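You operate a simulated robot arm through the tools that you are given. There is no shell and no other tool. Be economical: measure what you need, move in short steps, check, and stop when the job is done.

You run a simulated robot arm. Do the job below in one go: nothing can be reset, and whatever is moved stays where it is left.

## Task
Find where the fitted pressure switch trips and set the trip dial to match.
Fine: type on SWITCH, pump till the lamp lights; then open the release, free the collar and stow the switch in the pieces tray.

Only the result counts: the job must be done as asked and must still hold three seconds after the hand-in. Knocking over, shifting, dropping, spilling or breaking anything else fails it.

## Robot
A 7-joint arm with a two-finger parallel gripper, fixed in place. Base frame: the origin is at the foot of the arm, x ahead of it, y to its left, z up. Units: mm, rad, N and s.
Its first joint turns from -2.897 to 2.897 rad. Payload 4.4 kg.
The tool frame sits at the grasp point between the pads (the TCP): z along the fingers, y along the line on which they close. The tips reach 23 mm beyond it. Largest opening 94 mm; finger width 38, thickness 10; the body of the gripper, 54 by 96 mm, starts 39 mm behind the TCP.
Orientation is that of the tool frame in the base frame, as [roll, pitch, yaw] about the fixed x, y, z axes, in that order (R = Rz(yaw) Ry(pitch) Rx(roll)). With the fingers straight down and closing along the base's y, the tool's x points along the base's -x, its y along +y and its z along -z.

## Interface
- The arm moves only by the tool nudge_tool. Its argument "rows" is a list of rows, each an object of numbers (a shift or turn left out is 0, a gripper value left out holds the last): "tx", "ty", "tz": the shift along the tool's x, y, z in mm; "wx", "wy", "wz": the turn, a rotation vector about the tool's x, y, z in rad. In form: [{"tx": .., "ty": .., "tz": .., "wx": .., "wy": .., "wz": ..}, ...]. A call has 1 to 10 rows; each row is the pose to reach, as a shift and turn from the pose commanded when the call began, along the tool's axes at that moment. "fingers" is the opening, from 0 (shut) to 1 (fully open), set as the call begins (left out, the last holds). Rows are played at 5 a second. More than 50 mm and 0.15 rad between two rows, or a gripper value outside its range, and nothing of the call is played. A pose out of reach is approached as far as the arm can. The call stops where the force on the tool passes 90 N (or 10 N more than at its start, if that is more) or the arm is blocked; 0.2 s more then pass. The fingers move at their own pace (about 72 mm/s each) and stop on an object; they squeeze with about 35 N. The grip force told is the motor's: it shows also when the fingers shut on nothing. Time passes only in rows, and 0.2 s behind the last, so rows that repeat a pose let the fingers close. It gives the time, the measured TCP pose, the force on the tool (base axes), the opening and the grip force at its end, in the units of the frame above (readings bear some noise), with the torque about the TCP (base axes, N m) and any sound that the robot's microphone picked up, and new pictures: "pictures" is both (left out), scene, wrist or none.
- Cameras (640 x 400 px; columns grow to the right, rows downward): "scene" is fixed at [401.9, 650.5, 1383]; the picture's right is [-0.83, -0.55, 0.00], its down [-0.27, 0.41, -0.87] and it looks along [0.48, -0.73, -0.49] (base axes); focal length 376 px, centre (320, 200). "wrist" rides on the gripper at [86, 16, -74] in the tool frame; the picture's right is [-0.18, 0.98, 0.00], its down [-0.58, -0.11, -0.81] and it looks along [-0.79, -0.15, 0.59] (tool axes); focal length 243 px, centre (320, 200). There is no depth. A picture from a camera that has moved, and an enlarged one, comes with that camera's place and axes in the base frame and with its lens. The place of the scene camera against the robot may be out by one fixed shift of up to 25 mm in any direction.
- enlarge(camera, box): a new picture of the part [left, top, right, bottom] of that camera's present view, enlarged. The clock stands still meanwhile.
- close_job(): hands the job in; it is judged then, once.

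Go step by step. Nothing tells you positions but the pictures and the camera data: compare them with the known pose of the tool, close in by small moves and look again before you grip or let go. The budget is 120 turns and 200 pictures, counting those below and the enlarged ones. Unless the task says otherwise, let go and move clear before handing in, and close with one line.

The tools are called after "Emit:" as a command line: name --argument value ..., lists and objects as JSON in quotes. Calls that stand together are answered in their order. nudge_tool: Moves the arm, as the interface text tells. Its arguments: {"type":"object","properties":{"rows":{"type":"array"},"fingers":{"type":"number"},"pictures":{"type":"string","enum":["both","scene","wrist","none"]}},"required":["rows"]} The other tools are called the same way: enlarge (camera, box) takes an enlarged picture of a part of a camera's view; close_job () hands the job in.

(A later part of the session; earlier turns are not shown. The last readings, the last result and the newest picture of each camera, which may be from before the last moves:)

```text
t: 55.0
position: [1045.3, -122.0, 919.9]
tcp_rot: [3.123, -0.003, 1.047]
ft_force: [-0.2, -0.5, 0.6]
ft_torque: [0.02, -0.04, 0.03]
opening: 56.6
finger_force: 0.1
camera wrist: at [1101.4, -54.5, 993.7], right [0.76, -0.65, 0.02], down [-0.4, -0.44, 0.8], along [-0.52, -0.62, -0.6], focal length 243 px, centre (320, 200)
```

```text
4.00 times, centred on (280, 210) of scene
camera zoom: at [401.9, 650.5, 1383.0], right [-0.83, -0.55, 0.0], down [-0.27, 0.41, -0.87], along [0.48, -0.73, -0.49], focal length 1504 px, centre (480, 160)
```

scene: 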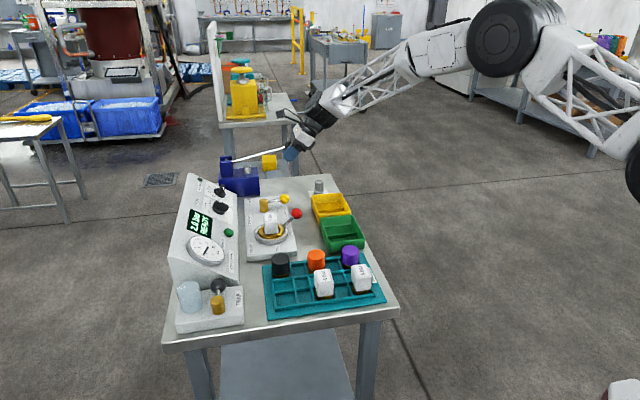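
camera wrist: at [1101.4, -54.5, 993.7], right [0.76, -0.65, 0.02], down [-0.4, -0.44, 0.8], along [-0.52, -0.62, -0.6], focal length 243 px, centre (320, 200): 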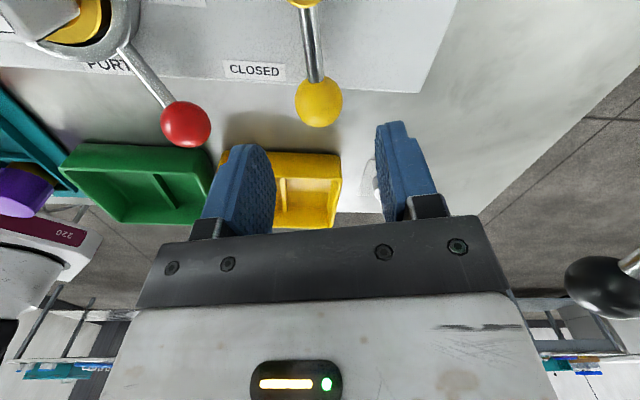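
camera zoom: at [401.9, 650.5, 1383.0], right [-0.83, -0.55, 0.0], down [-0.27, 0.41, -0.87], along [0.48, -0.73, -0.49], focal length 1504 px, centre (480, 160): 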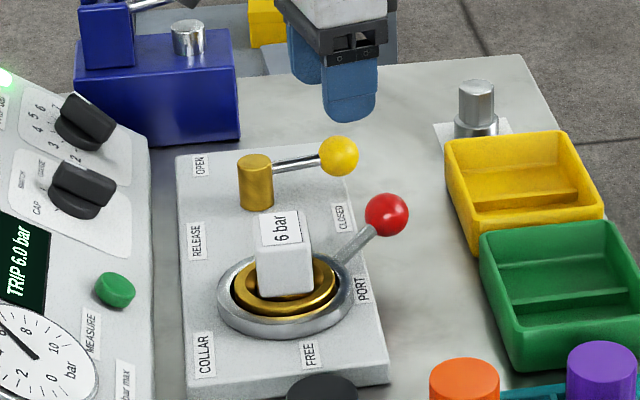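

The ball is centred about 65 mm below the TCP. I'll descend 63 mm and grip it.

Emit:
nudge_tool --rows '[{"tz": 20}, {"tz": 40}, {"tz": 63}, {"tz": 63}]' --pictures "wrist"

Emit:
nudge_tool --rows '[{"tz": 0}, {"tz": 0}, {"tz": 0}]' --fingers 0 --pictures "wrist"

```text
t: 56.0
position: [1045.4, -121.2, 853.3]
tcp_rot: [3.126, -0.002, 1.044]
ft_force: [0.6, -0.3, -0.1]
ft_torque: [-0.02, 0.0, -0.01]
opening: 56.4
finger_force: 0.2
camera wrist: at [1101.4, -54.3, 928.4], right [0.76, -0.65, 0.02], down [-0.4, -0.44, 0.8], along [-0.52, -0.61, -0.6], focal length 243 px, centre (320, 200)
```

wrist: 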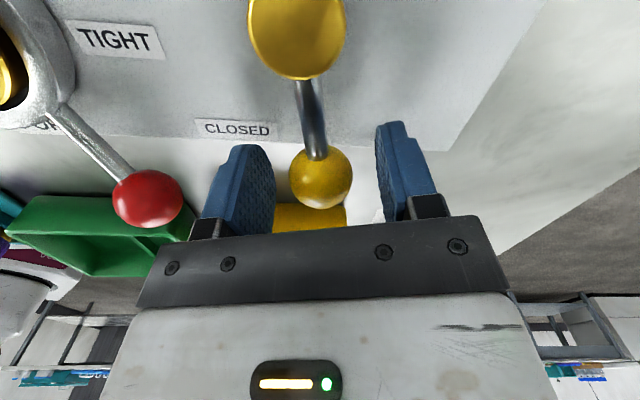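

```text
t: 56.8
position: [1046.3, -122.4, 853.4]
tcp_rot: [3.125, -0.004, 1.045]
ft_force: [1.5, -0.3, -0.7]
ft_torque: [0.07, -0.03, 0.0]
opening: 31.6
finger_force: 45.0
camera wrist: at [1101.4, -54.3, 928.5], right [0.76, -0.65, 0.02], down [-0.4, -0.44, 0.8], along [-0.52, -0.61, -0.6], focal length 243 px, centre (320, 200)
```

wrist: 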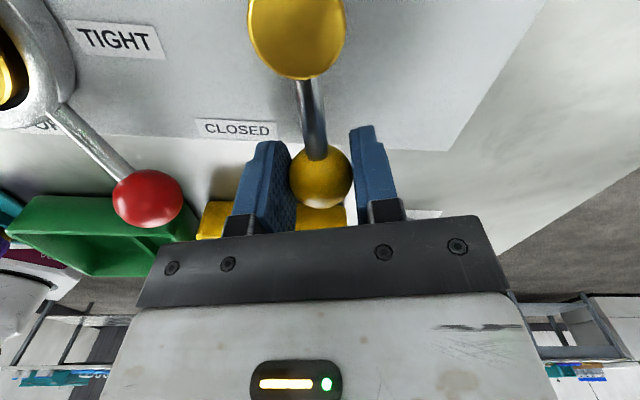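

The yellow ball is held at 31.6 mm, and the pivot is near (1080, -71). I'll swing it along its arc toward OPEN by 40° first.

Emit:
nudge_tool --rows '[{"tx": 0.1, "ty": 8.6, "wz": -0.14}, {"tx": 1.3, "ty": 17, "wz": -0.279}, {"tx": 3.8, "ty": 25.2, "wz": -0.419}, {"tx": 7.3, "ty": 33, "wz": -0.558}, {"tx": 11.9, "ty": 40.2, "wz": -0.698}]' --pictures "wrist"

Emit:
enlarge --camera "scene" --box '[180, 150, 320, 250]'

```text
t: 58.0
position: [1089.1, -132.6, 853.3]
tcp_rot: [3.13, 0.01, 1.746]
ft_force: [-6.1, -17.6, -9.0]
ft_torque: [0.12, 0.1, 0.48]
opening: 31.6
finger_force: 45.4
camera wrist: at [1087.4, -43.7, 927.5], right [1.0, -0.01, 0.01], down [-0.02, -0.59, 0.81], along [0.0, -0.81, -0.59], focal length 243 px, centre (320, 200)
```

wrist: 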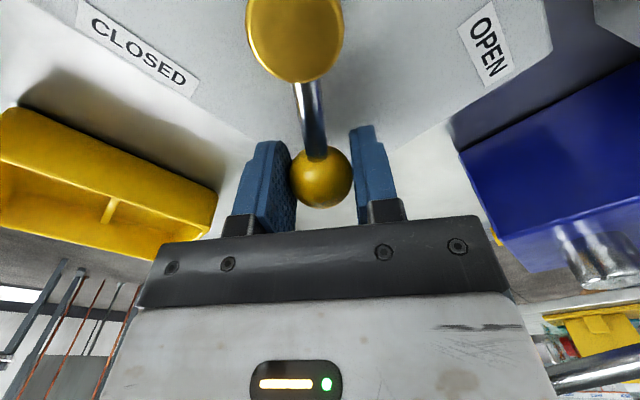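

```text
4.00 times, centred on (250, 200) of scene
camera zoom: at [401.9, 650.5, 1383.0], right [-0.83, -0.55, 0.0], down [-0.27, 0.41, -0.87], along [0.48, -0.73, -0.49], focal length 1504 px, centre (600, 200)
```

zoom: 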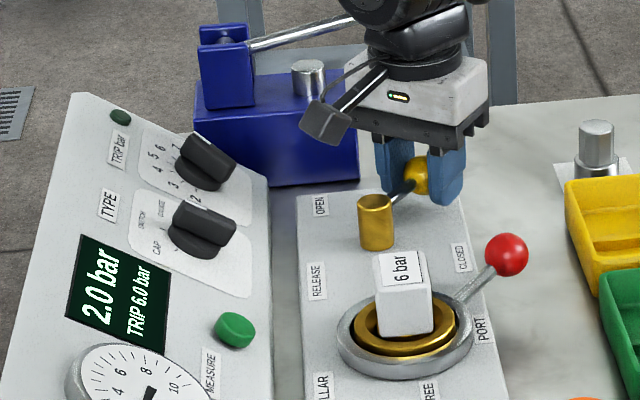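

The pressure is falling (2.0 bar) and the force is low. I'll continue the arc another 40°.

Emit:
nudge_tool --rows '[{"tx": 0.1, "ty": 8.6, "wz": -0.14}, {"tx": 1.3, "ty": 17, "wz": -0.279}, {"tx": 3.8, "ty": 25.2, "wz": -0.419}, {"tx": 7.3, "ty": 33, "wz": -0.558}, {"tx": 11.9, "ty": 40.2, "wz": -0.698}]' --pictures "wrist"

Emit:
enlarge --camera "scene" --box '[180, 150, 320, 250]'

```text
t: 59.2
position: [1124.2, -113.4, 854.9]
tcp_rot: [3.136, 0.014, 2.443]
ft_force: [21.8, -20.1, -28.8]
ft_torque: [-0.02, -0.13, -0.06]
opening: 31.5
finger_force: 45.0
camera wrist: at [1067.6, -44.7, 928.0], right [0.77, 0.63, 0.01], down [0.36, -0.45, 0.81], along [0.52, -0.63, -0.58], focal length 243 px, centre (320, 200)
```

wrist: 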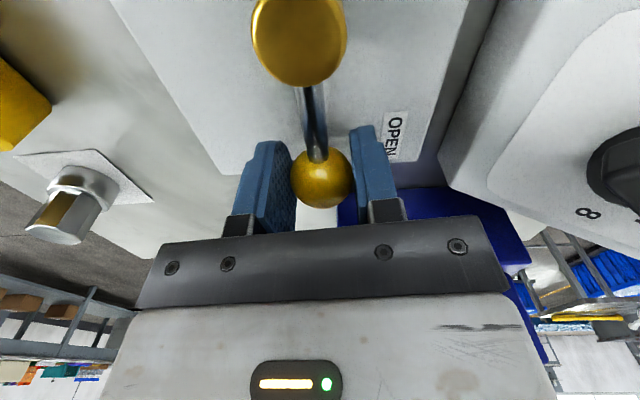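

```text
4.00 times, centred on (250, 200) of scene
camera zoom: at [401.9, 650.5, 1383.0], right [-0.83, -0.55, 0.0], down [-0.27, 0.41, -0.87], along [0.48, -0.73, -0.49], focal length 1504 px, centre (600, 200)
```

zoom: 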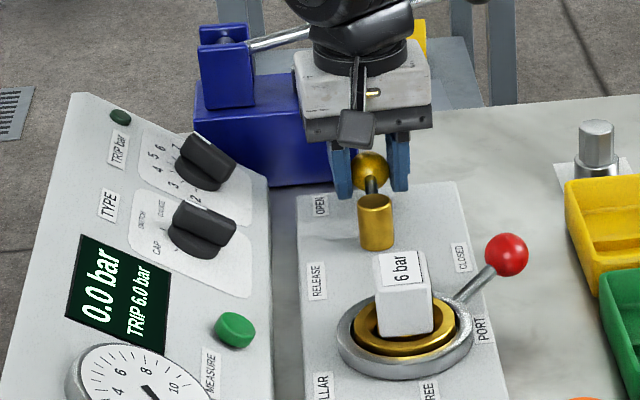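

Pressure is 0.0. I'll nudge a little further to reach the full OPEN position.

Emit:
nudge_tool --rows '[{"tx": 0.1, "ty": 8.6, "wz": -0.14}, {"tx": 0.9, "ty": 13, "wz": -0.21}]' --pictures "none"

```text
t: 59.6
position: [1125.5, -114.5, 854.7]
tcp_rot: [-3.137, 0.007, 2.588]
ft_force: [-42.1, -20.2, 16.0]
ft_torque: [-0.16, 0.83, -0.17]
opening: 31.5
finger_force: 46.0
stopped in row 2: the force on the tool passed its limit at 101 N (the readings are from after the stop); the commanded pose is now the measured one
```

The lever is against its OPEN stop at 0.0 bar. I'll let go, lift clear, and look at the collar.

Emit:
nudge_tool --rows '[{"tz": 0}, {"tz": 0}, {"tz": -30}, {"tz": -70}, {"tz": -115}, {"tz": -150}]' --fingers 0.6 --pictures "none"

Emit:
enlarge --camera "scene" --box '[180, 150, 340, 270]'

```text
t: 61.0
position: [1124.6, -110.6, 1004.8]
tcp_rot: [-3.136, 0.007, 2.586]
ft_force: [0.0, -0.1, -0.8]
ft_torque: [0.0, -0.02, 0.0]
opening: 56.3
finger_force: 0.0
```

```text
3.33 times, centred on (260, 210) of scene
camera zoom: at [401.9, 650.5, 1383.0], right [-0.83, -0.55, 0.0], down [-0.27, 0.41, -0.87], along [0.48, -0.73, -0.49], focal length 1253 px, centre (520, 167)
```

zoom: 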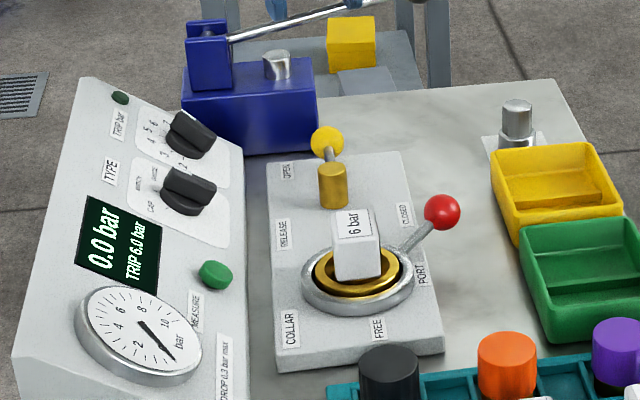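

Release is OPEN at 0.0 bar. I'll move above the red collar ball and turn so the camera rides outside, away from the switch.

Emit:
nudge_tool --rows '[{"tx": 15.4, "ty": -5.5, "tz": 4, "wz": -0.145}, {"tx": 30.8, "ty": -11, "tz": 8, "wz": -0.29}, {"tx": 46.2, "ty": -16.5, "tz": 12, "wz": -0.435}, {"tx": 61.6, "ty": -22, "tz": 16, "wz": -0.58}, {"tx": 77, "ty": -27.5, "tz": 20, "wz": -0.725}, {"tx": 92.4, "ty": -33, "tz": 24, "wz": -0.87}, {"tx": 107.8, "ty": -38.5, "tz": 28, "wz": -1.015}, {"tx": 123.2, "ty": -44, "tz": 32, "wz": -1.16}, {"tx": 138.6, "ty": -49.5, "tz": 36, "wz": -1.305}, {"tx": 154, "ty": -55, "tz": 40, "wz": -1.45}]' --pictures "wrist"

```text
t: 63.2
position: [967.5, -75.9, 962.6]
tcp_rot: [-3.133, -0.002, -2.246]
ft_force: [-0.6, -0.7, 0.4]
ft_torque: [-0.02, 0.02, -0.01]
opening: 56.2
finger_force: 0.0
camera wrist: at [900.0, -133.2, 1037.1], right [-0.65, 0.76, -0.01], down [0.44, 0.39, 0.81], along [0.61, 0.52, -0.59], focal length 243 px, centre (320, 200)
```

wrist: 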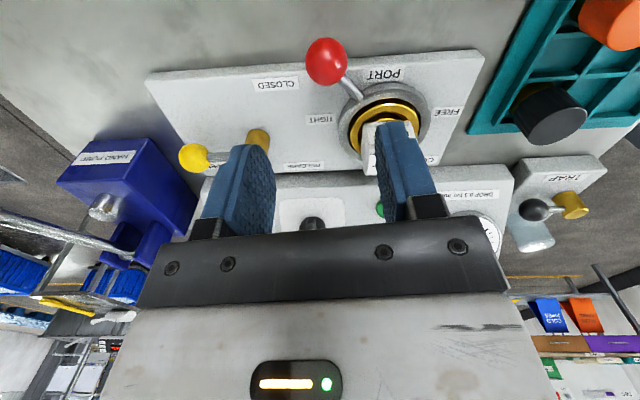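

The arm reaches this orientation. The red ball is near (965, -73, 845) and the collar centre near (979, 17). I'll align with the handle and lower to a hover.

Emit:
nudge_tool --rows '[{"ty": 2, "tz": 13, "wz": -0.13}, {"ty": 4, "tz": 26, "wz": -0.26}, {"ty": 4, "tz": 39, "wz": -0.39}, {"ty": 4, "tz": 52, "wz": -0.518}, {"ty": 4, "tz": 52, "wz": -0.518}]' --pictures "wrist"

```text
t: 64.5
position: [963.4, -71.2, 909.9]
tcp_rot: [-3.133, -0.005, -1.726]
ft_force: [0.3, 0.2, 0.9]
ft_torque: [0.02, -0.02, 0.0]
opening: 56.4
finger_force: 0.0
camera wrist: at [934.0, -153.4, 985.8], right [-0.94, 0.33, -0.01], down [0.19, 0.56, 0.8], along [0.27, 0.76, -0.59], focal length 243 px, centre (320, 200)
```

wrist: 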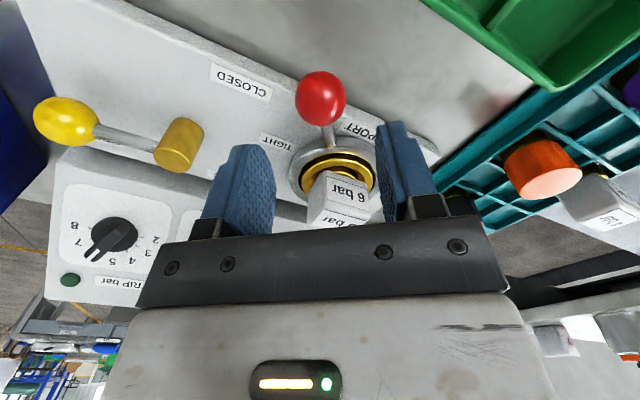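

The ball is centred. I'll descend 64 mm and grip it.

Emit:
nudge_tool --rows '[{"tz": 22}, {"tz": 44}, {"tz": 64}, {"tz": 64}]' --pictures "none"

Emit:
nudge_tool --rows '[{"tz": 0}, {"tz": 0}, {"tz": 0}]' --fingers 0 --pictures "wrist"

```text
t: 65.5
position: [964.1, -74.7, 847.8]
tcp_rot: [-3.134, -0.004, -1.728]
ft_force: [-0.3, 0.1, -0.4]
ft_torque: [-0.01, -0.01, 0.02]
opening: 56.5
finger_force: 0.2
```

```text
t: 66.2
position: [961.8, -76.6, 848.5]
tcp_rot: [-3.137, -0.006, -1.728]
ft_force: [-16.1, 0.8, 4.2]
ft_torque: [0.0, 0.06, 0.14]
opening: 31.1
finger_force: 45.1
camera wrist: at [933.1, -157.4, 922.3], right [-0.94, 0.34, -0.01], down [0.19, 0.56, 0.8], along [0.27, 0.76, -0.59], focal length 243 px, centre (320, 200)
```

wrist: 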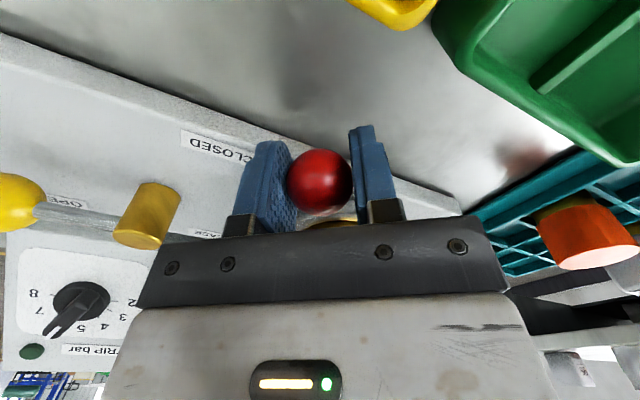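

The red ball is held. I'll swing it clockwise toward FREE by about 24° and check the forces.

Emit:
nudge_tool --rows '[{"tx": -0.2, "ty": 6.5, "wz": 0.07}, {"tx": -0.9, "ty": 13.1, "wz": 0.14}, {"tx": -2, "ty": 19.6, "wz": 0.21}, {"tx": -3.6, "ty": 25.9, "wz": 0.279}, {"tx": -5.6, "ty": 32.1, "wz": 0.349}, {"tx": -8.1, "ty": 38.2, "wz": 0.419}]' --pictures "wrist"

Emit:
enlarge --camera "scene" --box '[220, 170, 380, 290]'

```text
t: 67.7
position: [925.9, -61.2, 847.3]
tcp_rot: [-3.134, -0.002, -2.149]
ft_force: [-20.1, -34.4, 4.2]
ft_torque: [0.03, -0.01, -0.07]
opening: 30.9
finger_force: 44.7
camera wrist: at [865.0, -123.0, 922.0], right [-0.72, 0.69, -0.01], down [0.4, 0.43, 0.81], along [0.56, 0.58, -0.59], focal length 243 px, centre (320, 200)
```

wrist: 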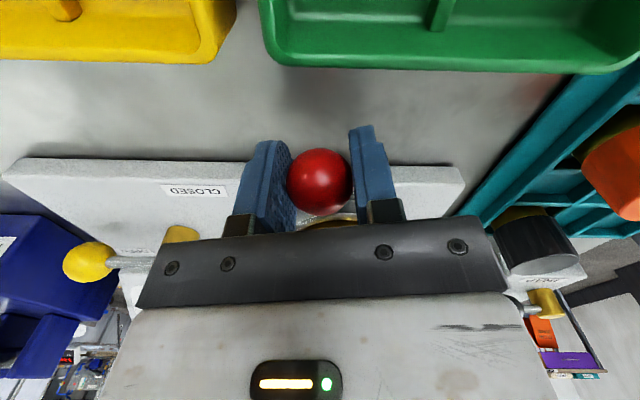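

```text
3.33 times, centred on (300, 230) of scene
camera zoom: at [401.9, 650.5, 1383.0], right [-0.83, -0.55, 0.0], down [-0.27, 0.41, -0.87], along [0.48, -0.73, -0.49], focal length 1253 px, centre (387, 100)
```

zoom: 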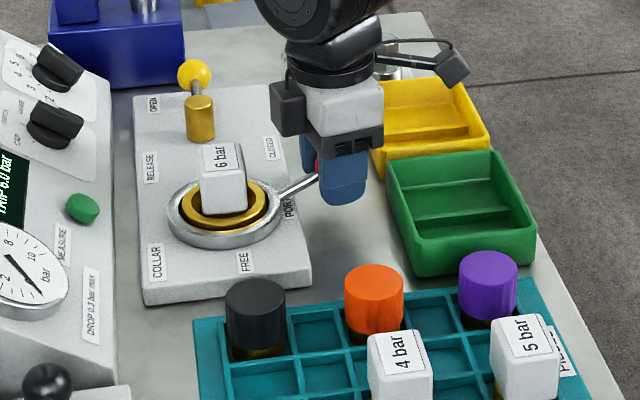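

The collar handle moves smoothly. I'll continue the arc, biased 1 mm outward.

Emit:
nudge_tool --rows '[{"tx": 0.8, "ty": 6.6, "wz": 0.07}, {"tx": 0.1, "ty": 13.3, "wz": 0.14}, {"tx": -1, "ty": 19.9, "wz": 0.21}, {"tx": -2.6, "ty": 26.3, "wz": 0.279}, {"tx": -4.6, "ty": 32.6, "wz": 0.349}, {"tx": -7.1, "ty": 38.8, "wz": 0.419}]' --pictures "wrist"

Emit:
enlarge --camera "scene" --box '[220, 170, 380, 290]'

```text
t: 69.0
position: [899.2, -30.8, 847.9]
tcp_rot: [-3.135, 0.001, -2.566]
ft_force: [-16.6, -10.3, -5.8]
ft_torque: [-0.02, 0.09, -0.06]
opening: 31.0
finger_force: 45.3
camera wrist: at [817.0, -63.4, 921.7], right [-0.38, 0.92, -0.01], down [0.54, 0.23, 0.81], along [0.75, 0.3, -0.59], focal length 243 px, centre (320, 200)
```

wrist: 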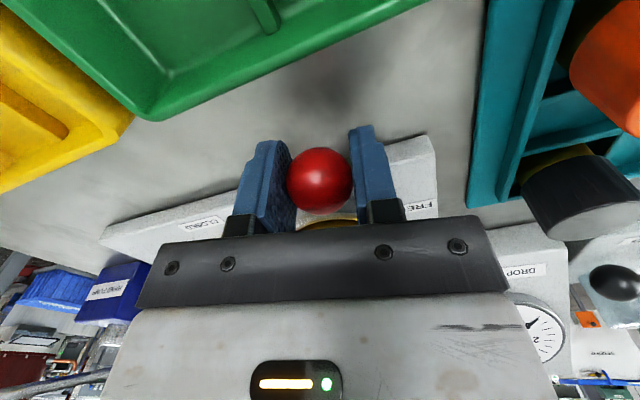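

```text
3.33 times, centred on (300, 230) of scene
camera zoom: at [401.9, 650.5, 1383.0], right [-0.83, -0.55, 0.0], down [-0.27, 0.41, -0.87], along [0.48, -0.73, -0.49], focal length 1253 px, centre (387, 100)
```

zoom: 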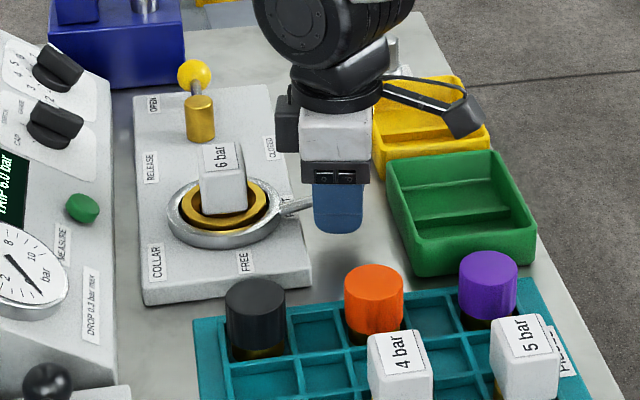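

Emit:
nudge_tool --rows '[{"tx": 0.4, "ty": 6.6, "wz": 0.07}, {"tx": -0.4, "ty": 13.3, "wz": 0.14}, {"tx": -1.5, "ty": 19.9, "wz": 0.21}, {"tx": -3.1, "ty": 26.3, "wz": 0.279}, {"tx": -5.1, "ty": 32.6, "wz": 0.349}, {"tx": -7.6, "ty": 38.8, "wz": 0.419}]' --pictures "wrist"

Emit:
enlarge --camera "scene" --box '[220, 170, 380, 290]'

```text
t: 70.5
position: [883.9, 2.7, 847.7]
tcp_rot: [-3.135, 0.007, -2.987]
ft_force: [48.0, -24.2, -10.8]
ft_torque: [0.08, -0.17, 0.21]
opening: 31.2
finger_force: 45.0
camera wrist: at [796.2, 5.8, 921.6], right [0.03, 1.0, -0.01], down [0.59, -0.01, 0.81], along [0.81, -0.03, -0.59], focal length 243 px, centre (320, 200)
```

wrist: 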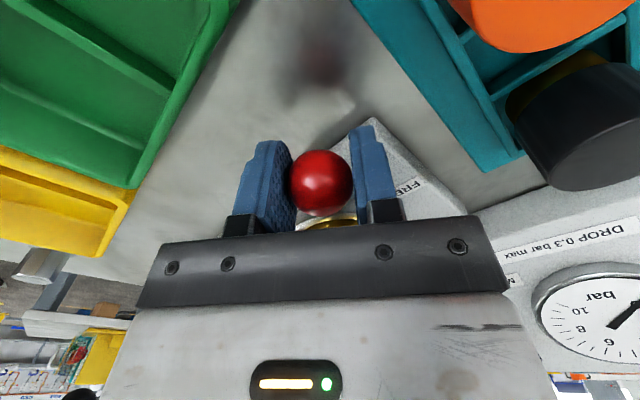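

```text
3.33 times, centred on (300, 230) of scene
camera zoom: at [401.9, 650.5, 1383.0], right [-0.83, -0.55, 0.0], down [-0.27, 0.41, -0.87], along [0.48, -0.73, -0.49], focal length 1253 px, centre (387, 100)
```

zoom: 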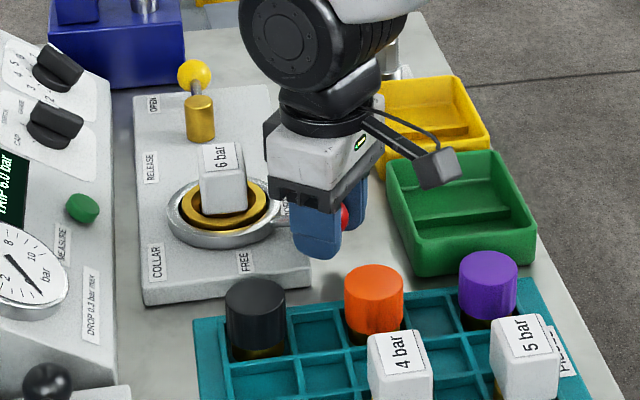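

The circle fit puts the collar centre at about (986, 24) with radius 104. I'll continue the arc with that geometry until the stop.

Emit:
nudge_tool --rows '[{"tx": -0.8, "ty": 7.3, "wz": 0.07}, {"tx": -1.2, "ty": 14.5, "wz": 0.14}, {"tx": -2, "ty": 21.7, "wz": 0.21}, {"tx": -3.4, "ty": 28.9, "wz": 0.279}]' --pictures "wrist"

Emit:
enlarge --camera "scene" --box '[220, 170, 380, 290]'

```text
t: 70.9
position: [885.6, 1.2, 848.3]
tcp_rot: [-3.132, 0.007, -3.049]
ft_force: [15.2, -41.2, -9.5]
ft_torque: [0.07, -0.47, -0.21]
opening: 31.2
finger_force: 44.9
stopped in row 2: the force on the tool passed its limit at 100 N (the readings are from after the stop); the commanded pose is now the measured one
camera wrist: at [796.2, 11.4, 921.6], right [0.09, 1.0, -0.01], down [0.58, -0.05, 0.81], along [0.81, -0.08, -0.58], focal length 243 px, centre (320, 200)
```

wrist: 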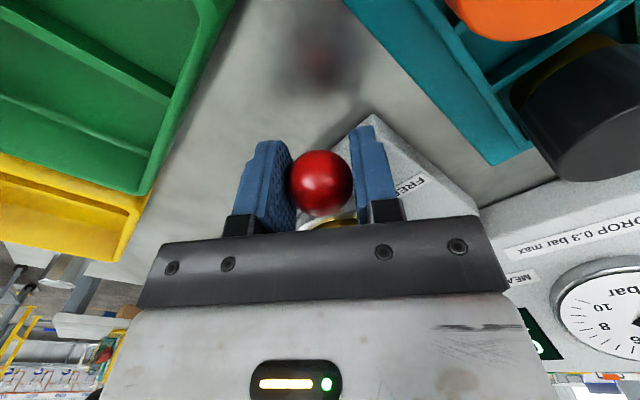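

```text
3.33 times, centred on (300, 230) of scene
camera zoom: at [401.9, 650.5, 1383.0], right [-0.83, -0.55, 0.0], down [-0.27, 0.41, -0.87], along [0.48, -0.73, -0.49], focal length 1253 px, centre (387, 100)
```

zoom: 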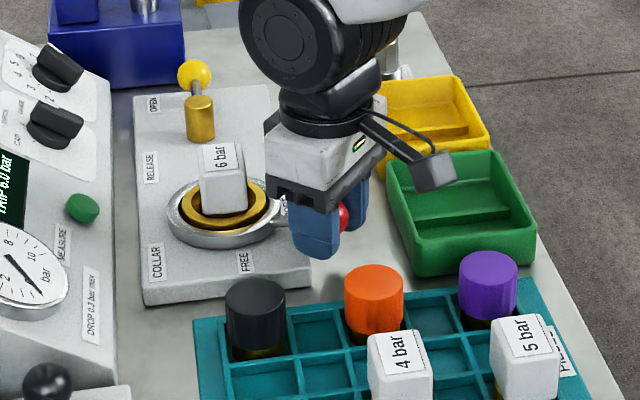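

The handle stopped at the FREE end, symmetric with TIGHT about the mid direction. I'll let go, lift and look at the switch.

Emit:
nudge_tool --rows '[{"tz": 0}, {"tz": 0}, {"tz": -30}, {"tz": -75}, {"tz": -120}, {"tz": -160}]' --fingers 0.6 --pictures "wrist"

Emit:
enlarge --camera "scene" --box '[220, 180, 340, 280]'

Emit:
enlarge --camera "scene" --box '[250, 230, 400, 330]'

```text
t: 72.3
position: [884.8, 8.4, 1007.7]
tcp_rot: [-3.134, 0.005, -3.046]
ft_force: [-1.3, 0.9, -1.3]
ft_torque: [0.01, -0.03, 0.0]
opening: 56.2
finger_force: 0.1
camera wrist: at [796.0, 17.2, 1081.1], right [0.09, 1.0, -0.01], down [0.58, -0.05, 0.81], along [0.81, -0.08, -0.59], focal length 243 px, centre (320, 200)
```

wrist: 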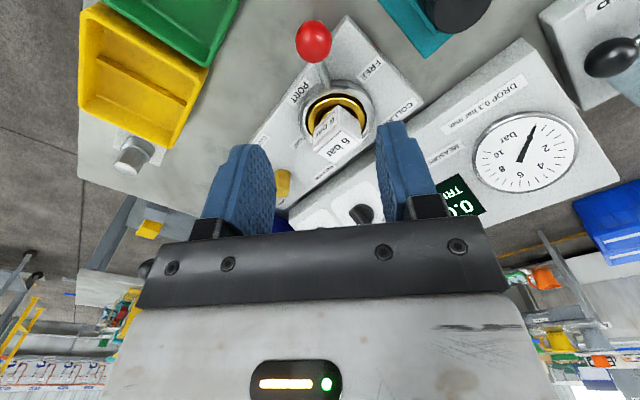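

```text
4.00 times, centred on (280, 230) of scene
camera zoom: at [401.9, 650.5, 1383.0], right [-0.83, -0.55, 0.0], down [-0.27, 0.41, -0.87], along [0.48, -0.73, -0.49], focal length 1504 px, centre (480, 80)
```

zoom: 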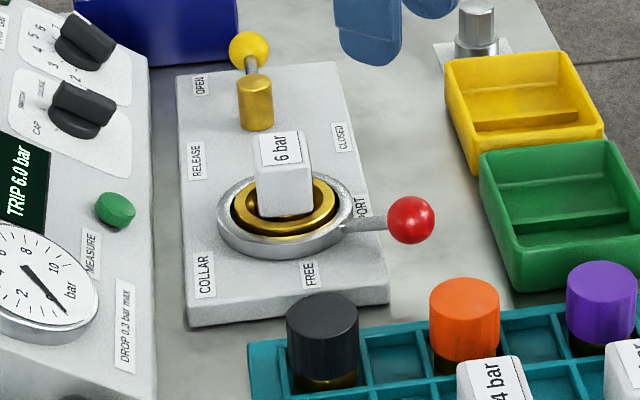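

```text
4.00 times, centred on (325, 280) of scene
camera zoom: at [401.9, 650.5, 1383.0], right [-0.83, -0.55, 0.0], down [-0.27, 0.41, -0.87], along [0.48, -0.73, -0.49], focal length 1504 px, centre (300, -120)
```

zoom: 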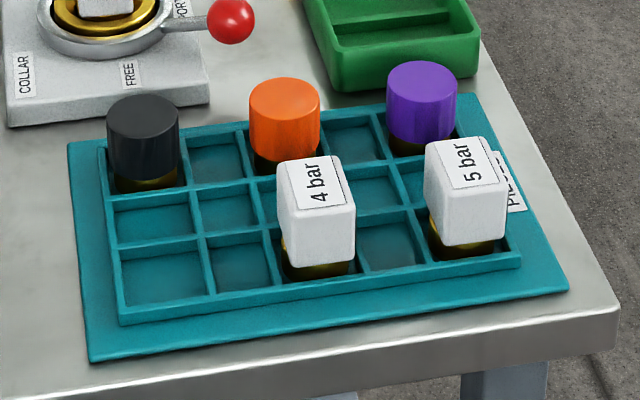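

The tray is 5×3 and the front-left cell is free, with space around it. Now I'll hover above the switch, aligned with the bench axes.

Emit:
nudge_tool --rows '[{"tx": -20, "ty": 1, "tz": 4, "wz": -0.138}, {"tx": -41, "ty": 2.5, "tz": 8, "wz": -0.276}, {"tx": -61, "ty": 4, "tz": 12, "wz": -0.414}, {"tx": -82, "ty": 5, "tz": 16, "wz": -0.552}, {"tx": -102, "ty": 6.3, "tz": 20, "wz": -0.69}, {"tx": -102, "ty": 6.3, "tz": 20, "wz": -0.69}]' --fingers 0.8 --pictures "wrist"

Emit:
enlarge --camera "wrist" --box '[210, 30, 430, 200]'

```text
t: 73.7
position: [984.4, 22.9, 989.3]
tcp_rot: [-3.13, 0.0, -2.355]
ft_force: [-0.4, -0.1, 0.0]
ft_torque: [-0.01, 0.0, -0.01]
opening: 75.2
finger_force: 0.1
camera wrist: at [912.1, -24.8, 1062.7], right [-0.57, 0.82, -0.01], down [0.48, 0.34, 0.81], along [0.67, 0.45, -0.59], focal length 243 px, centre (320, 200)
```

wrist: 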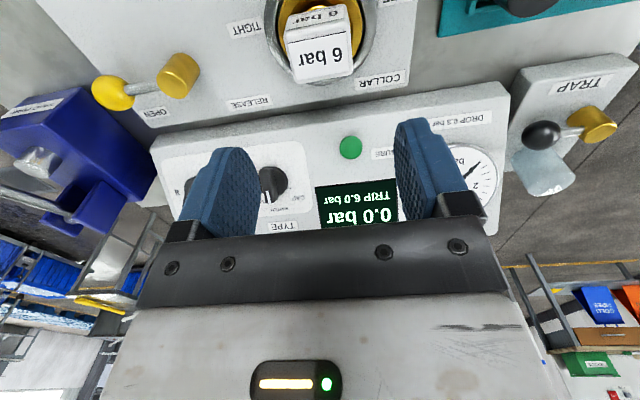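

```text
2.35 times, centred on (320, 115) of wrist
camera zoom: at [912.1, -24.8, 1062.7], right [-0.57, 0.82, -0.01], down [0.48, 0.34, 0.81], along [0.67, 0.45, -0.59], focal length 571 px, centre (320, 400)
```

zoom: 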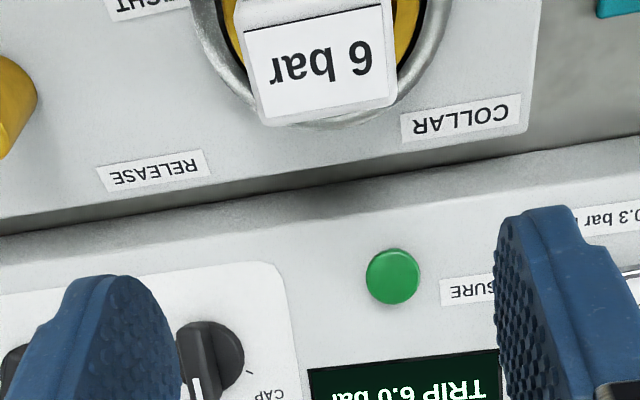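

The switch box is aligned with the bench, and its top is at z≈860. I'll lower to about 50 mm above it and check the centring.

Emit:
nudge_tool --rows '[{"tx": -4, "tz": 25}, {"tx": -4, "tz": 50}, {"tx": -4, "tz": 72}, {"tx": -4, "tz": 72}]' --pictures "wrist"

Emit:
enlarge --camera "scene" --box '[220, 160, 340, 260]'

```text
t: 74.7
position: [988.0, 24.8, 916.2]
tcp_rot: [-3.13, -0.001, -2.354]
ft_force: [-1.1, 1.2, -0.2]
ft_torque: [-0.02, 0.0, 0.04]
opening: 74.9
finger_force: 0.0
camera wrist: at [913.8, -24.1, 989.8], right [-0.57, 0.82, -0.01], down [0.48, 0.34, 0.81], along [0.67, 0.45, -0.59], focal length 243 px, centre (320, 200)
```

wrist: 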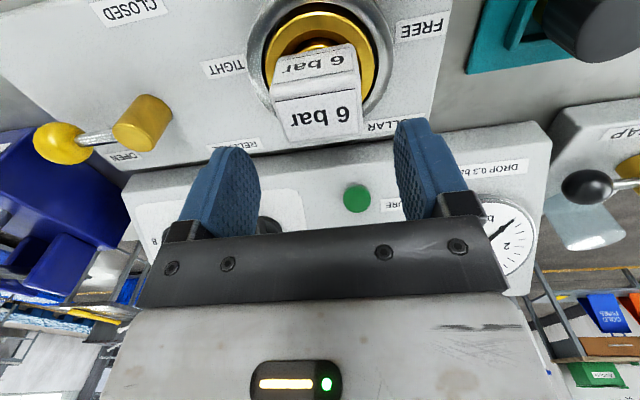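

```text
4.00 times, centred on (280, 210) of scene
camera zoom: at [401.9, 650.5, 1383.0], right [-0.83, -0.55, 0.0], down [-0.27, 0.41, -0.87], along [0.48, -0.73, -0.49], focal length 1504 px, centre (480, 160)
```

zoom: 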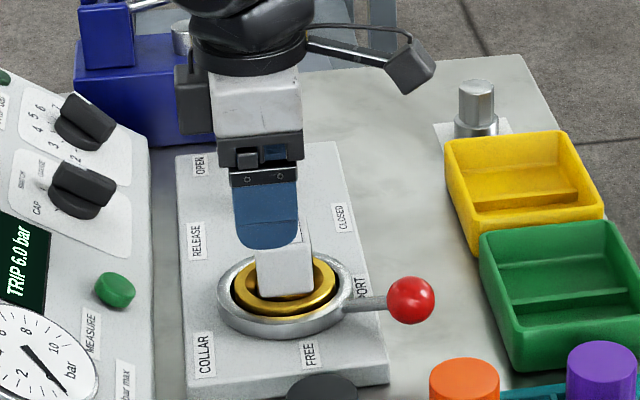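

The scene and ring views suggest the switch is about 9 mm toward the operator from the TCP. I'll shift, lower 25 mm and look again before gripping.

Emit:
nudge_tool --rows '[{"tx": 9}, {"tx": 9, "tz": 10}, {"tx": 9, "tz": 25}, {"tx": 9, "tz": 25}]' --pictures "wrist"

Emit:
enlarge --camera "scene" --box '[220, 180, 320, 260]'

```text
t: 75.7
position: [980.6, 19.0, 891.1]
tcp_rot: [-3.129, -0.001, -2.354]
ft_force: [-0.9, 0.5, -0.8]
ft_torque: [0.0, -0.02, 0.03]
opening: 75.0
finger_force: 0.0
camera wrist: at [907.5, -29.9, 965.9], right [-0.57, 0.82, -0.01], down [0.48, 0.34, 0.81], along [0.67, 0.45, -0.59], focal length 243 px, centre (320, 200)
```

wrist: 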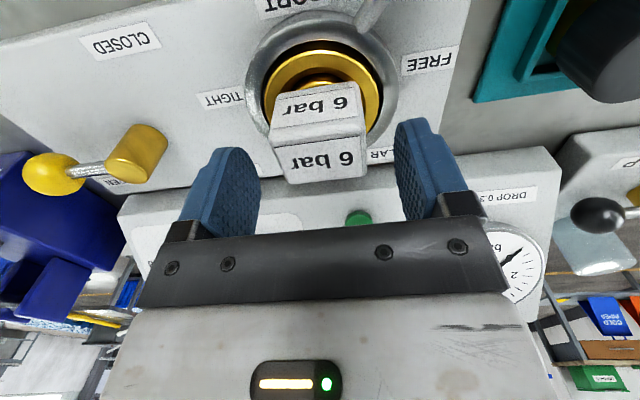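

```text
5.00 times, centred on (270, 220) of scene
camera zoom: at [401.9, 650.5, 1383.0], right [-0.83, -0.55, 0.0], down [-0.27, 0.41, -0.87], along [0.48, -0.73, -0.49], focal length 1879 px, centre (570, 100)
```

zoom: 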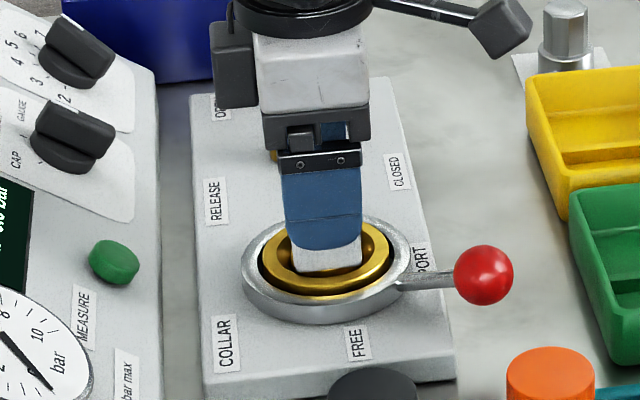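

The alignment looks good from both cameras. I'll descend 33 mm around the switch.

Emit:
nudge_tool --rows '[{"tz": 11}, {"tz": 22}, {"tz": 33}, {"tz": 33}]' --pictures "wrist"

Emit:
enlarge --camera "scene" --box '[220, 180, 320, 260]'

```text
t: 76.7
position: [983.4, 17.1, 862.1]
tcp_rot: [-3.128, 0.002, -2.353]
ft_force: [-17.0, -10.4, 32.6]
ft_torque: [0.6, 1.32, 0.89]
opening: 76.8
finger_force: 1.8
camera wrist: at [909.2, -32.2, 935.4], right [-0.57, 0.82, -0.01], down [0.48, 0.34, 0.81], along [0.67, 0.45, -0.59], focal length 243 px, centre (320, 200)
```

wrist: 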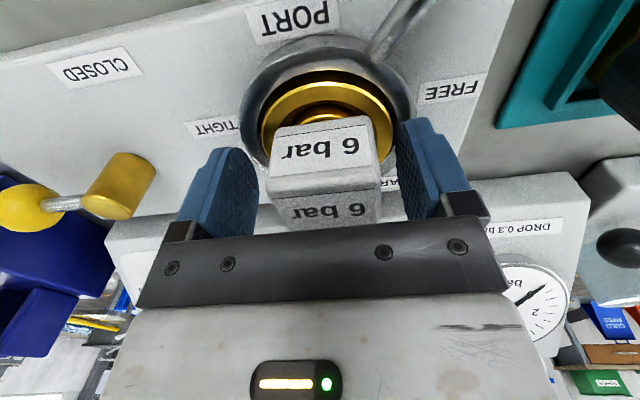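

```text
5.00 times, centred on (270, 220) of scene
camera zoom: at [401.9, 650.5, 1383.0], right [-0.83, -0.55, 0.0], down [-0.27, 0.41, -0.87], along [0.48, -0.73, -0.49], focal length 1879 px, centre (570, 100)
```

zoom: 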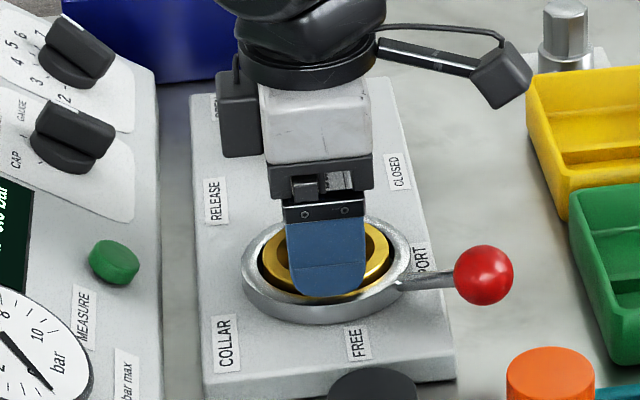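

The fingertips touch the collar ring. I'll raise 9 mm and then close on the box.

Emit:
nudge_tool --rows '[{"tz": -9}, {"tz": -9}]' --pictures "none"

Emit:
nudge_tool --rows '[{"tz": 0}, {"tz": 0}, {"tz": 0}]' --fingers 0 --pictures "wrist"

```text
t: 77.3
position: [981.7, 15.7, 867.5]
tcp_rot: [-3.131, 0.0, -2.354]
ft_force: [0.0, 0.3, 0.0]
ft_torque: [0.01, 0.0, 0.0]
opening: 75.1
finger_force: 0.0
```

```text
t: 78.1
position: [981.5, 17.0, 869.3]
tcp_rot: [-3.131, -0.001, -2.355]
ft_force: [-20.2, 15.5, 3.2]
ft_torque: [0.63, 0.71, -0.01]
opening: 45.6
finger_force: 34.7
camera wrist: at [908.2, -31.0, 942.5], right [-0.57, 0.82, -0.01], down [0.48, 0.34, 0.81], along [0.67, 0.45, -0.59], focal length 243 px, centre (320, 200)
```

wrist: 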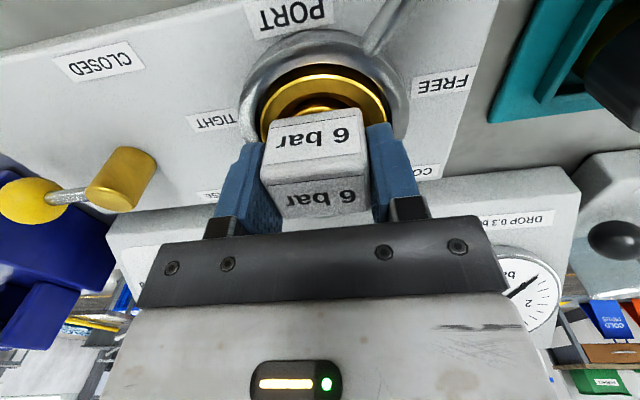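

The switch is gripped at 45.6 mm. I'll lift slowly and check that it comes out.

Emit:
nudge_tool --rows '[{"tz": -6}, {"tz": -12}, {"tz": -20}, {"tz": -30}, {"tz": -40}]' --pictures "wrist"

Emit:
enlarge --camera "scene" --box '[220, 160, 340, 260]'

```text
t: 79.3
position: [981.7, 16.4, 906.8]
tcp_rot: [-3.131, -0.001, -2.352]
ft_force: [0.1, -0.5, -1.8]
ft_torque: [-0.01, -0.04, -0.01]
opening: 45.7
finger_force: 35.1
camera wrist: at [908.5, -32.0, 982.0], right [-0.57, 0.82, -0.01], down [0.48, 0.34, 0.81], along [0.67, 0.45, -0.59], focal length 243 px, centre (320, 200)
```

wrist: 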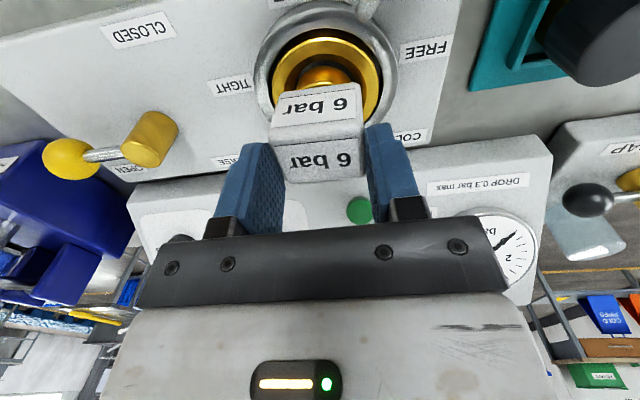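

```text
4.00 times, centred on (280, 210) of scene
camera zoom: at [401.9, 650.5, 1383.0], right [-0.83, -0.55, 0.0], down [-0.27, 0.41, -0.87], along [0.48, -0.73, -0.49], focal length 1504 px, centre (480, 160)
```

zoom: 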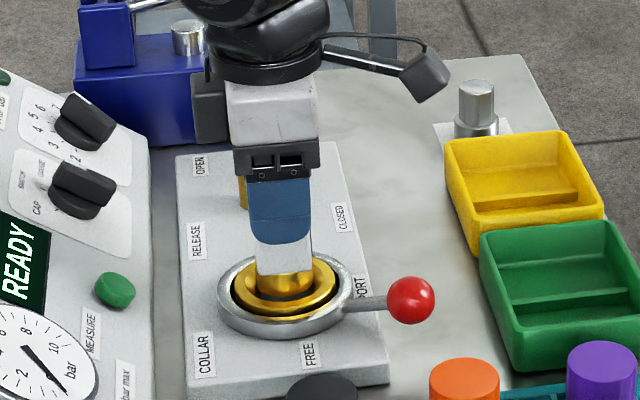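

The switch rose about 19 mm but slipped in the fingers, which now hold only its upper edge. I'll lower it back onto its seat and re-grip deeper.

Emit:
nudge_tool --rows '[{"tz": 5}, {"tz": 10}, {"tz": 15}, {"tz": 19}]' --pictures "wrist"

Emit:
enlarge --camera "scene" --box '[220, 160, 340, 260]'

```text
t: 80.3
position: [981.8, 18.2, 891.3]
tcp_rot: [-3.128, 0.002, -2.356]
ft_force: [-10.2, 6.5, 21.8]
ft_torque: [-0.05, 0.3, 0.02]
opening: 45.5
finger_force: 35.0
camera wrist: at [908.2, -30.2, 965.0], right [-0.57, 0.82, -0.01], down [0.48, 0.34, 0.81], along [0.67, 0.45, -0.59], focal length 243 px, centre (320, 200)
```

wrist: 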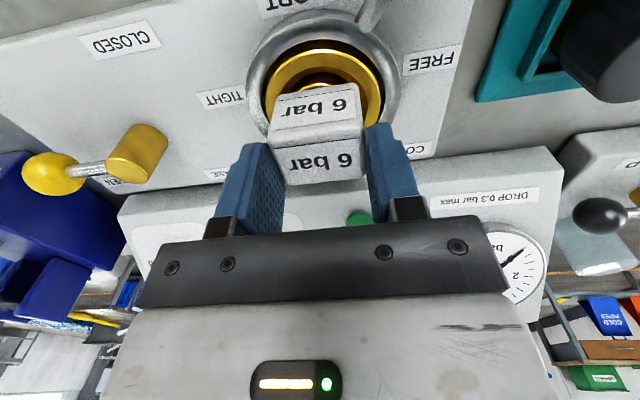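

```text
4.00 times, centred on (280, 210) of scene
camera zoom: at [401.9, 650.5, 1383.0], right [-0.83, -0.55, 0.0], down [-0.27, 0.41, -0.87], along [0.48, -0.73, -0.49], focal length 1504 px, centre (480, 160)
```

zoom: 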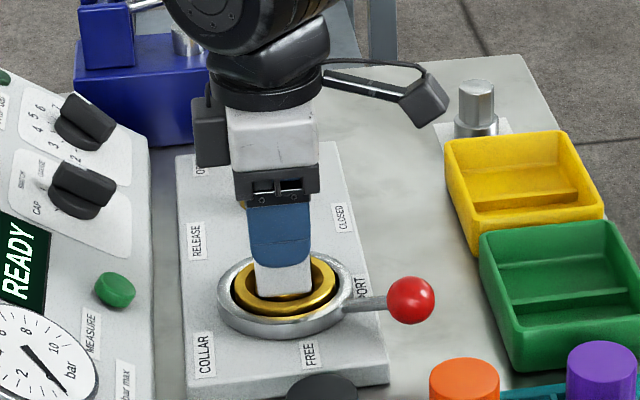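

It is re-seated. I'll open, descend 22 mm and re-grip as deep as the ring allows.

Emit:
nudge_tool --rows '[{"tz": 0}, {"tz": 0}, {"tz": 11}, {"tz": 22.5}, {"tz": 22.5}]' --fingers 0.7 --pictures "none"

Emit:
nudge_tool --rows '[{"tz": 0}, {"tz": 0}, {"tz": 0}, {"tz": 0}]' --fingers 0 --pictures "wrist"

```text
t: 81.5
position: [983.3, 18.4, 865.6]
tcp_rot: [-3.131, 0.0, -2.354]
ft_force: [-0.8, 0.1, 0.3]
ft_torque: [0.02, 0.01, 0.0]
opening: 65.6
finger_force: 0.0
```

```text
t: 82.5
position: [980.3, 18.8, 864.9]
tcp_rot: [-3.132, -0.001, -2.355]
ft_force: [-36.5, 22.3, 8.7]
ft_torque: [0.85, 1.2, 0.16]
opening: 45.7
finger_force: 35.0
camera wrist: at [908.6, -30.4, 940.0], right [-0.57, 0.82, -0.01], down [0.48, 0.34, 0.81], along [0.67, 0.45, -0.59], focal length 243 px, centre (320, 200)
```

wrist: 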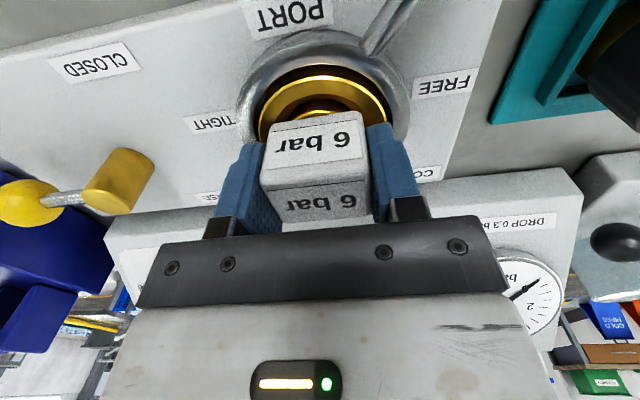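

A one-sided load of about 42 N likely caused the slip. I'll centre toward it first, then lift slowly.

Emit:
nudge_tool --rows '[{"ty": 0.7}, {"ty": 1.3}, {"ty": 1.3}]' --pictures "none"

```text
t: 83.3
position: [981.4, 16.7, 864.4]
tcp_rot: [-3.13, 0.0, -2.355]
ft_force: [-4.4, 9.2, -0.1]
ft_torque: [0.39, 0.28, 0.08]
opening: 45.9
finger_force: 34.7
```

Balanced now, so I'll lift slowly.

Emit:
nudge_tool --rows '[{"tz": -2}, {"tz": -4}, {"tz": -6}, {"tz": -8}, {"tz": -11}, {"tz": -14}, {"tz": -18}, {"tz": -22}]' --pictures "wrist"

Emit:
enlarge --camera "scene" --box '[220, 160, 340, 260]'

```text
t: 85.1
position: [979.8, 18.2, 889.0]
tcp_rot: [-3.131, -0.001, -2.354]
ft_force: [0.3, 0.2, -1.5]
ft_torque: [0.0, 0.0, 0.02]
opening: 45.7
finger_force: 34.7
camera wrist: at [906.9, -30.0, 962.4], right [-0.57, 0.82, -0.01], down [0.48, 0.34, 0.81], along [0.67, 0.45, -0.59], focal length 243 px, centre (320, 200)
```

wrist: 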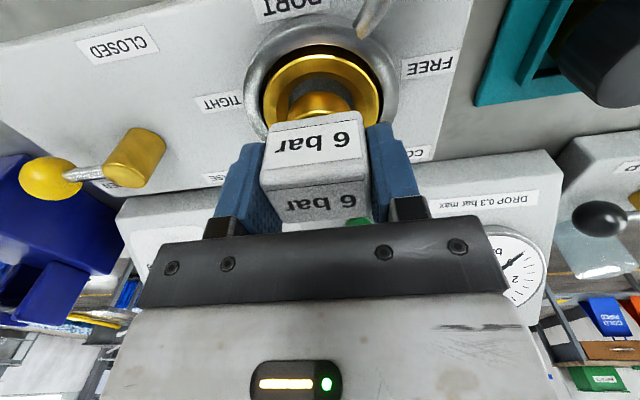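

```text
4.00 times, centred on (280, 210) of scene
camera zoom: at [401.9, 650.5, 1383.0], right [-0.83, -0.55, 0.0], down [-0.27, 0.41, -0.87], along [0.48, -0.73, -0.49], focal length 1504 px, centre (480, 160)
```

zoom: 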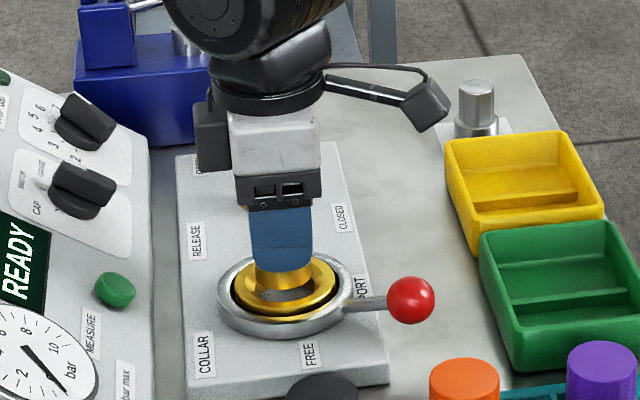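

The switch comes up cleanly without slipping. I'll raise it well clear and carry it toward the front-left tray cell near (821, 156).

Emit:
nudge_tool --rows '[{"tz": -25}, {"tz": -50}, {"tz": -80}, {"tz": -111}]' --pictures "none"

Emit:
nudge_tool --rows '[{"tx": 2, "ty": 25}, {"tx": 4, "ty": 55}, {"tx": 6, "ty": 85}, {"tx": 8, "ty": 115}, {"tx": 10, "ty": 145}, {"tx": 12, "ty": 175}, {"tx": 15, "ty": 200}, {"tx": 15, "ty": 210}]' --pictures "both"

Emit:
enlarge --camera "scene" --box '[240, 200, 400, 330]'

```text
t: 86.1
position: [981.4, 15.9, 996.8]
tcp_rot: [-3.131, -0.001, -2.356]
ft_force: [-0.3, -0.4, -2.9]
ft_torque: [-0.02, 0.03, -0.02]
opening: 45.8
finger_force: 35.1
```

```text
t: 87.9
position: [819.7, 157.4, 996.2]
tcp_rot: [-3.13, -0.001, -2.355]
ft_force: [0.0, -0.4, -1.7]
ft_torque: [0.02, -0.02, -0.01]
opening: 46.2
finger_force: 34.8
camera wrist: at [746.6, 109.0, 1070.5], right [-0.57, 0.82, -0.01], down [0.48, 0.34, 0.81], along [0.67, 0.45, -0.59], focal length 243 px, centre (320, 200)
```

scene: 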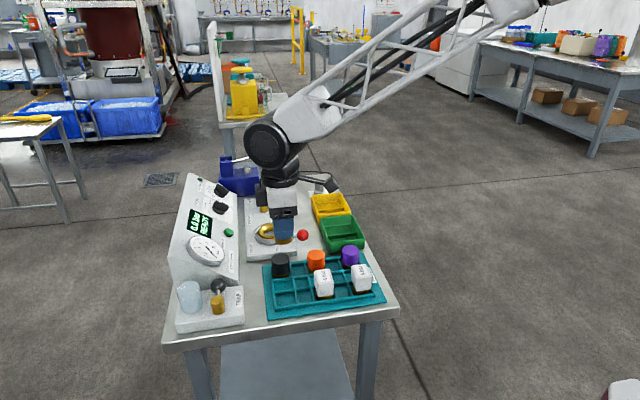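
wrist: 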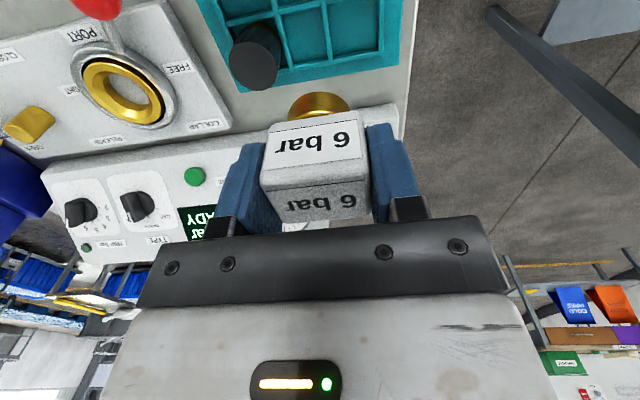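

```text
3.08 times, centred on (320, 265) of scene
camera zoom: at [401.9, 650.5, 1383.0], right [-0.83, -0.55, 0.0], down [-0.27, 0.41, -0.87], along [0.48, -0.73, -0.49], focal length 1157 px, centre (320, 0)
```

zoom: 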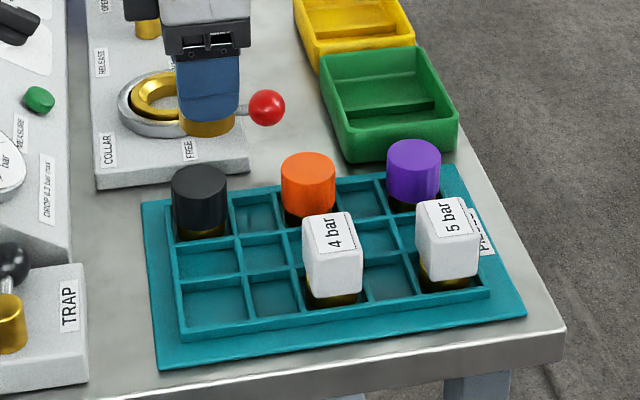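

The target cell is visible at the top of the wrist view. I'll enlarge it to measure.

Emit:
enlarge --camera "wrist" --box '[190, 0, 430, 140]'

```text
2.67 times, centred on (310, 70) of wrist
camera zoom: at [746.6, 109.0, 1070.5], right [-0.57, 0.82, -0.01], down [0.48, 0.34, 0.81], along [0.67, 0.45, -0.59], focal length 647 px, centre (347, 547)
```

zoom: 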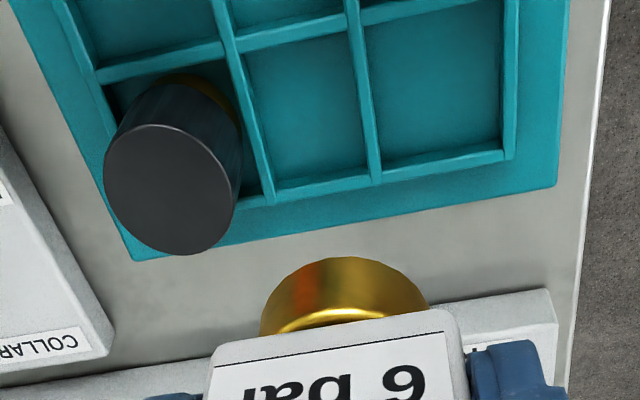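

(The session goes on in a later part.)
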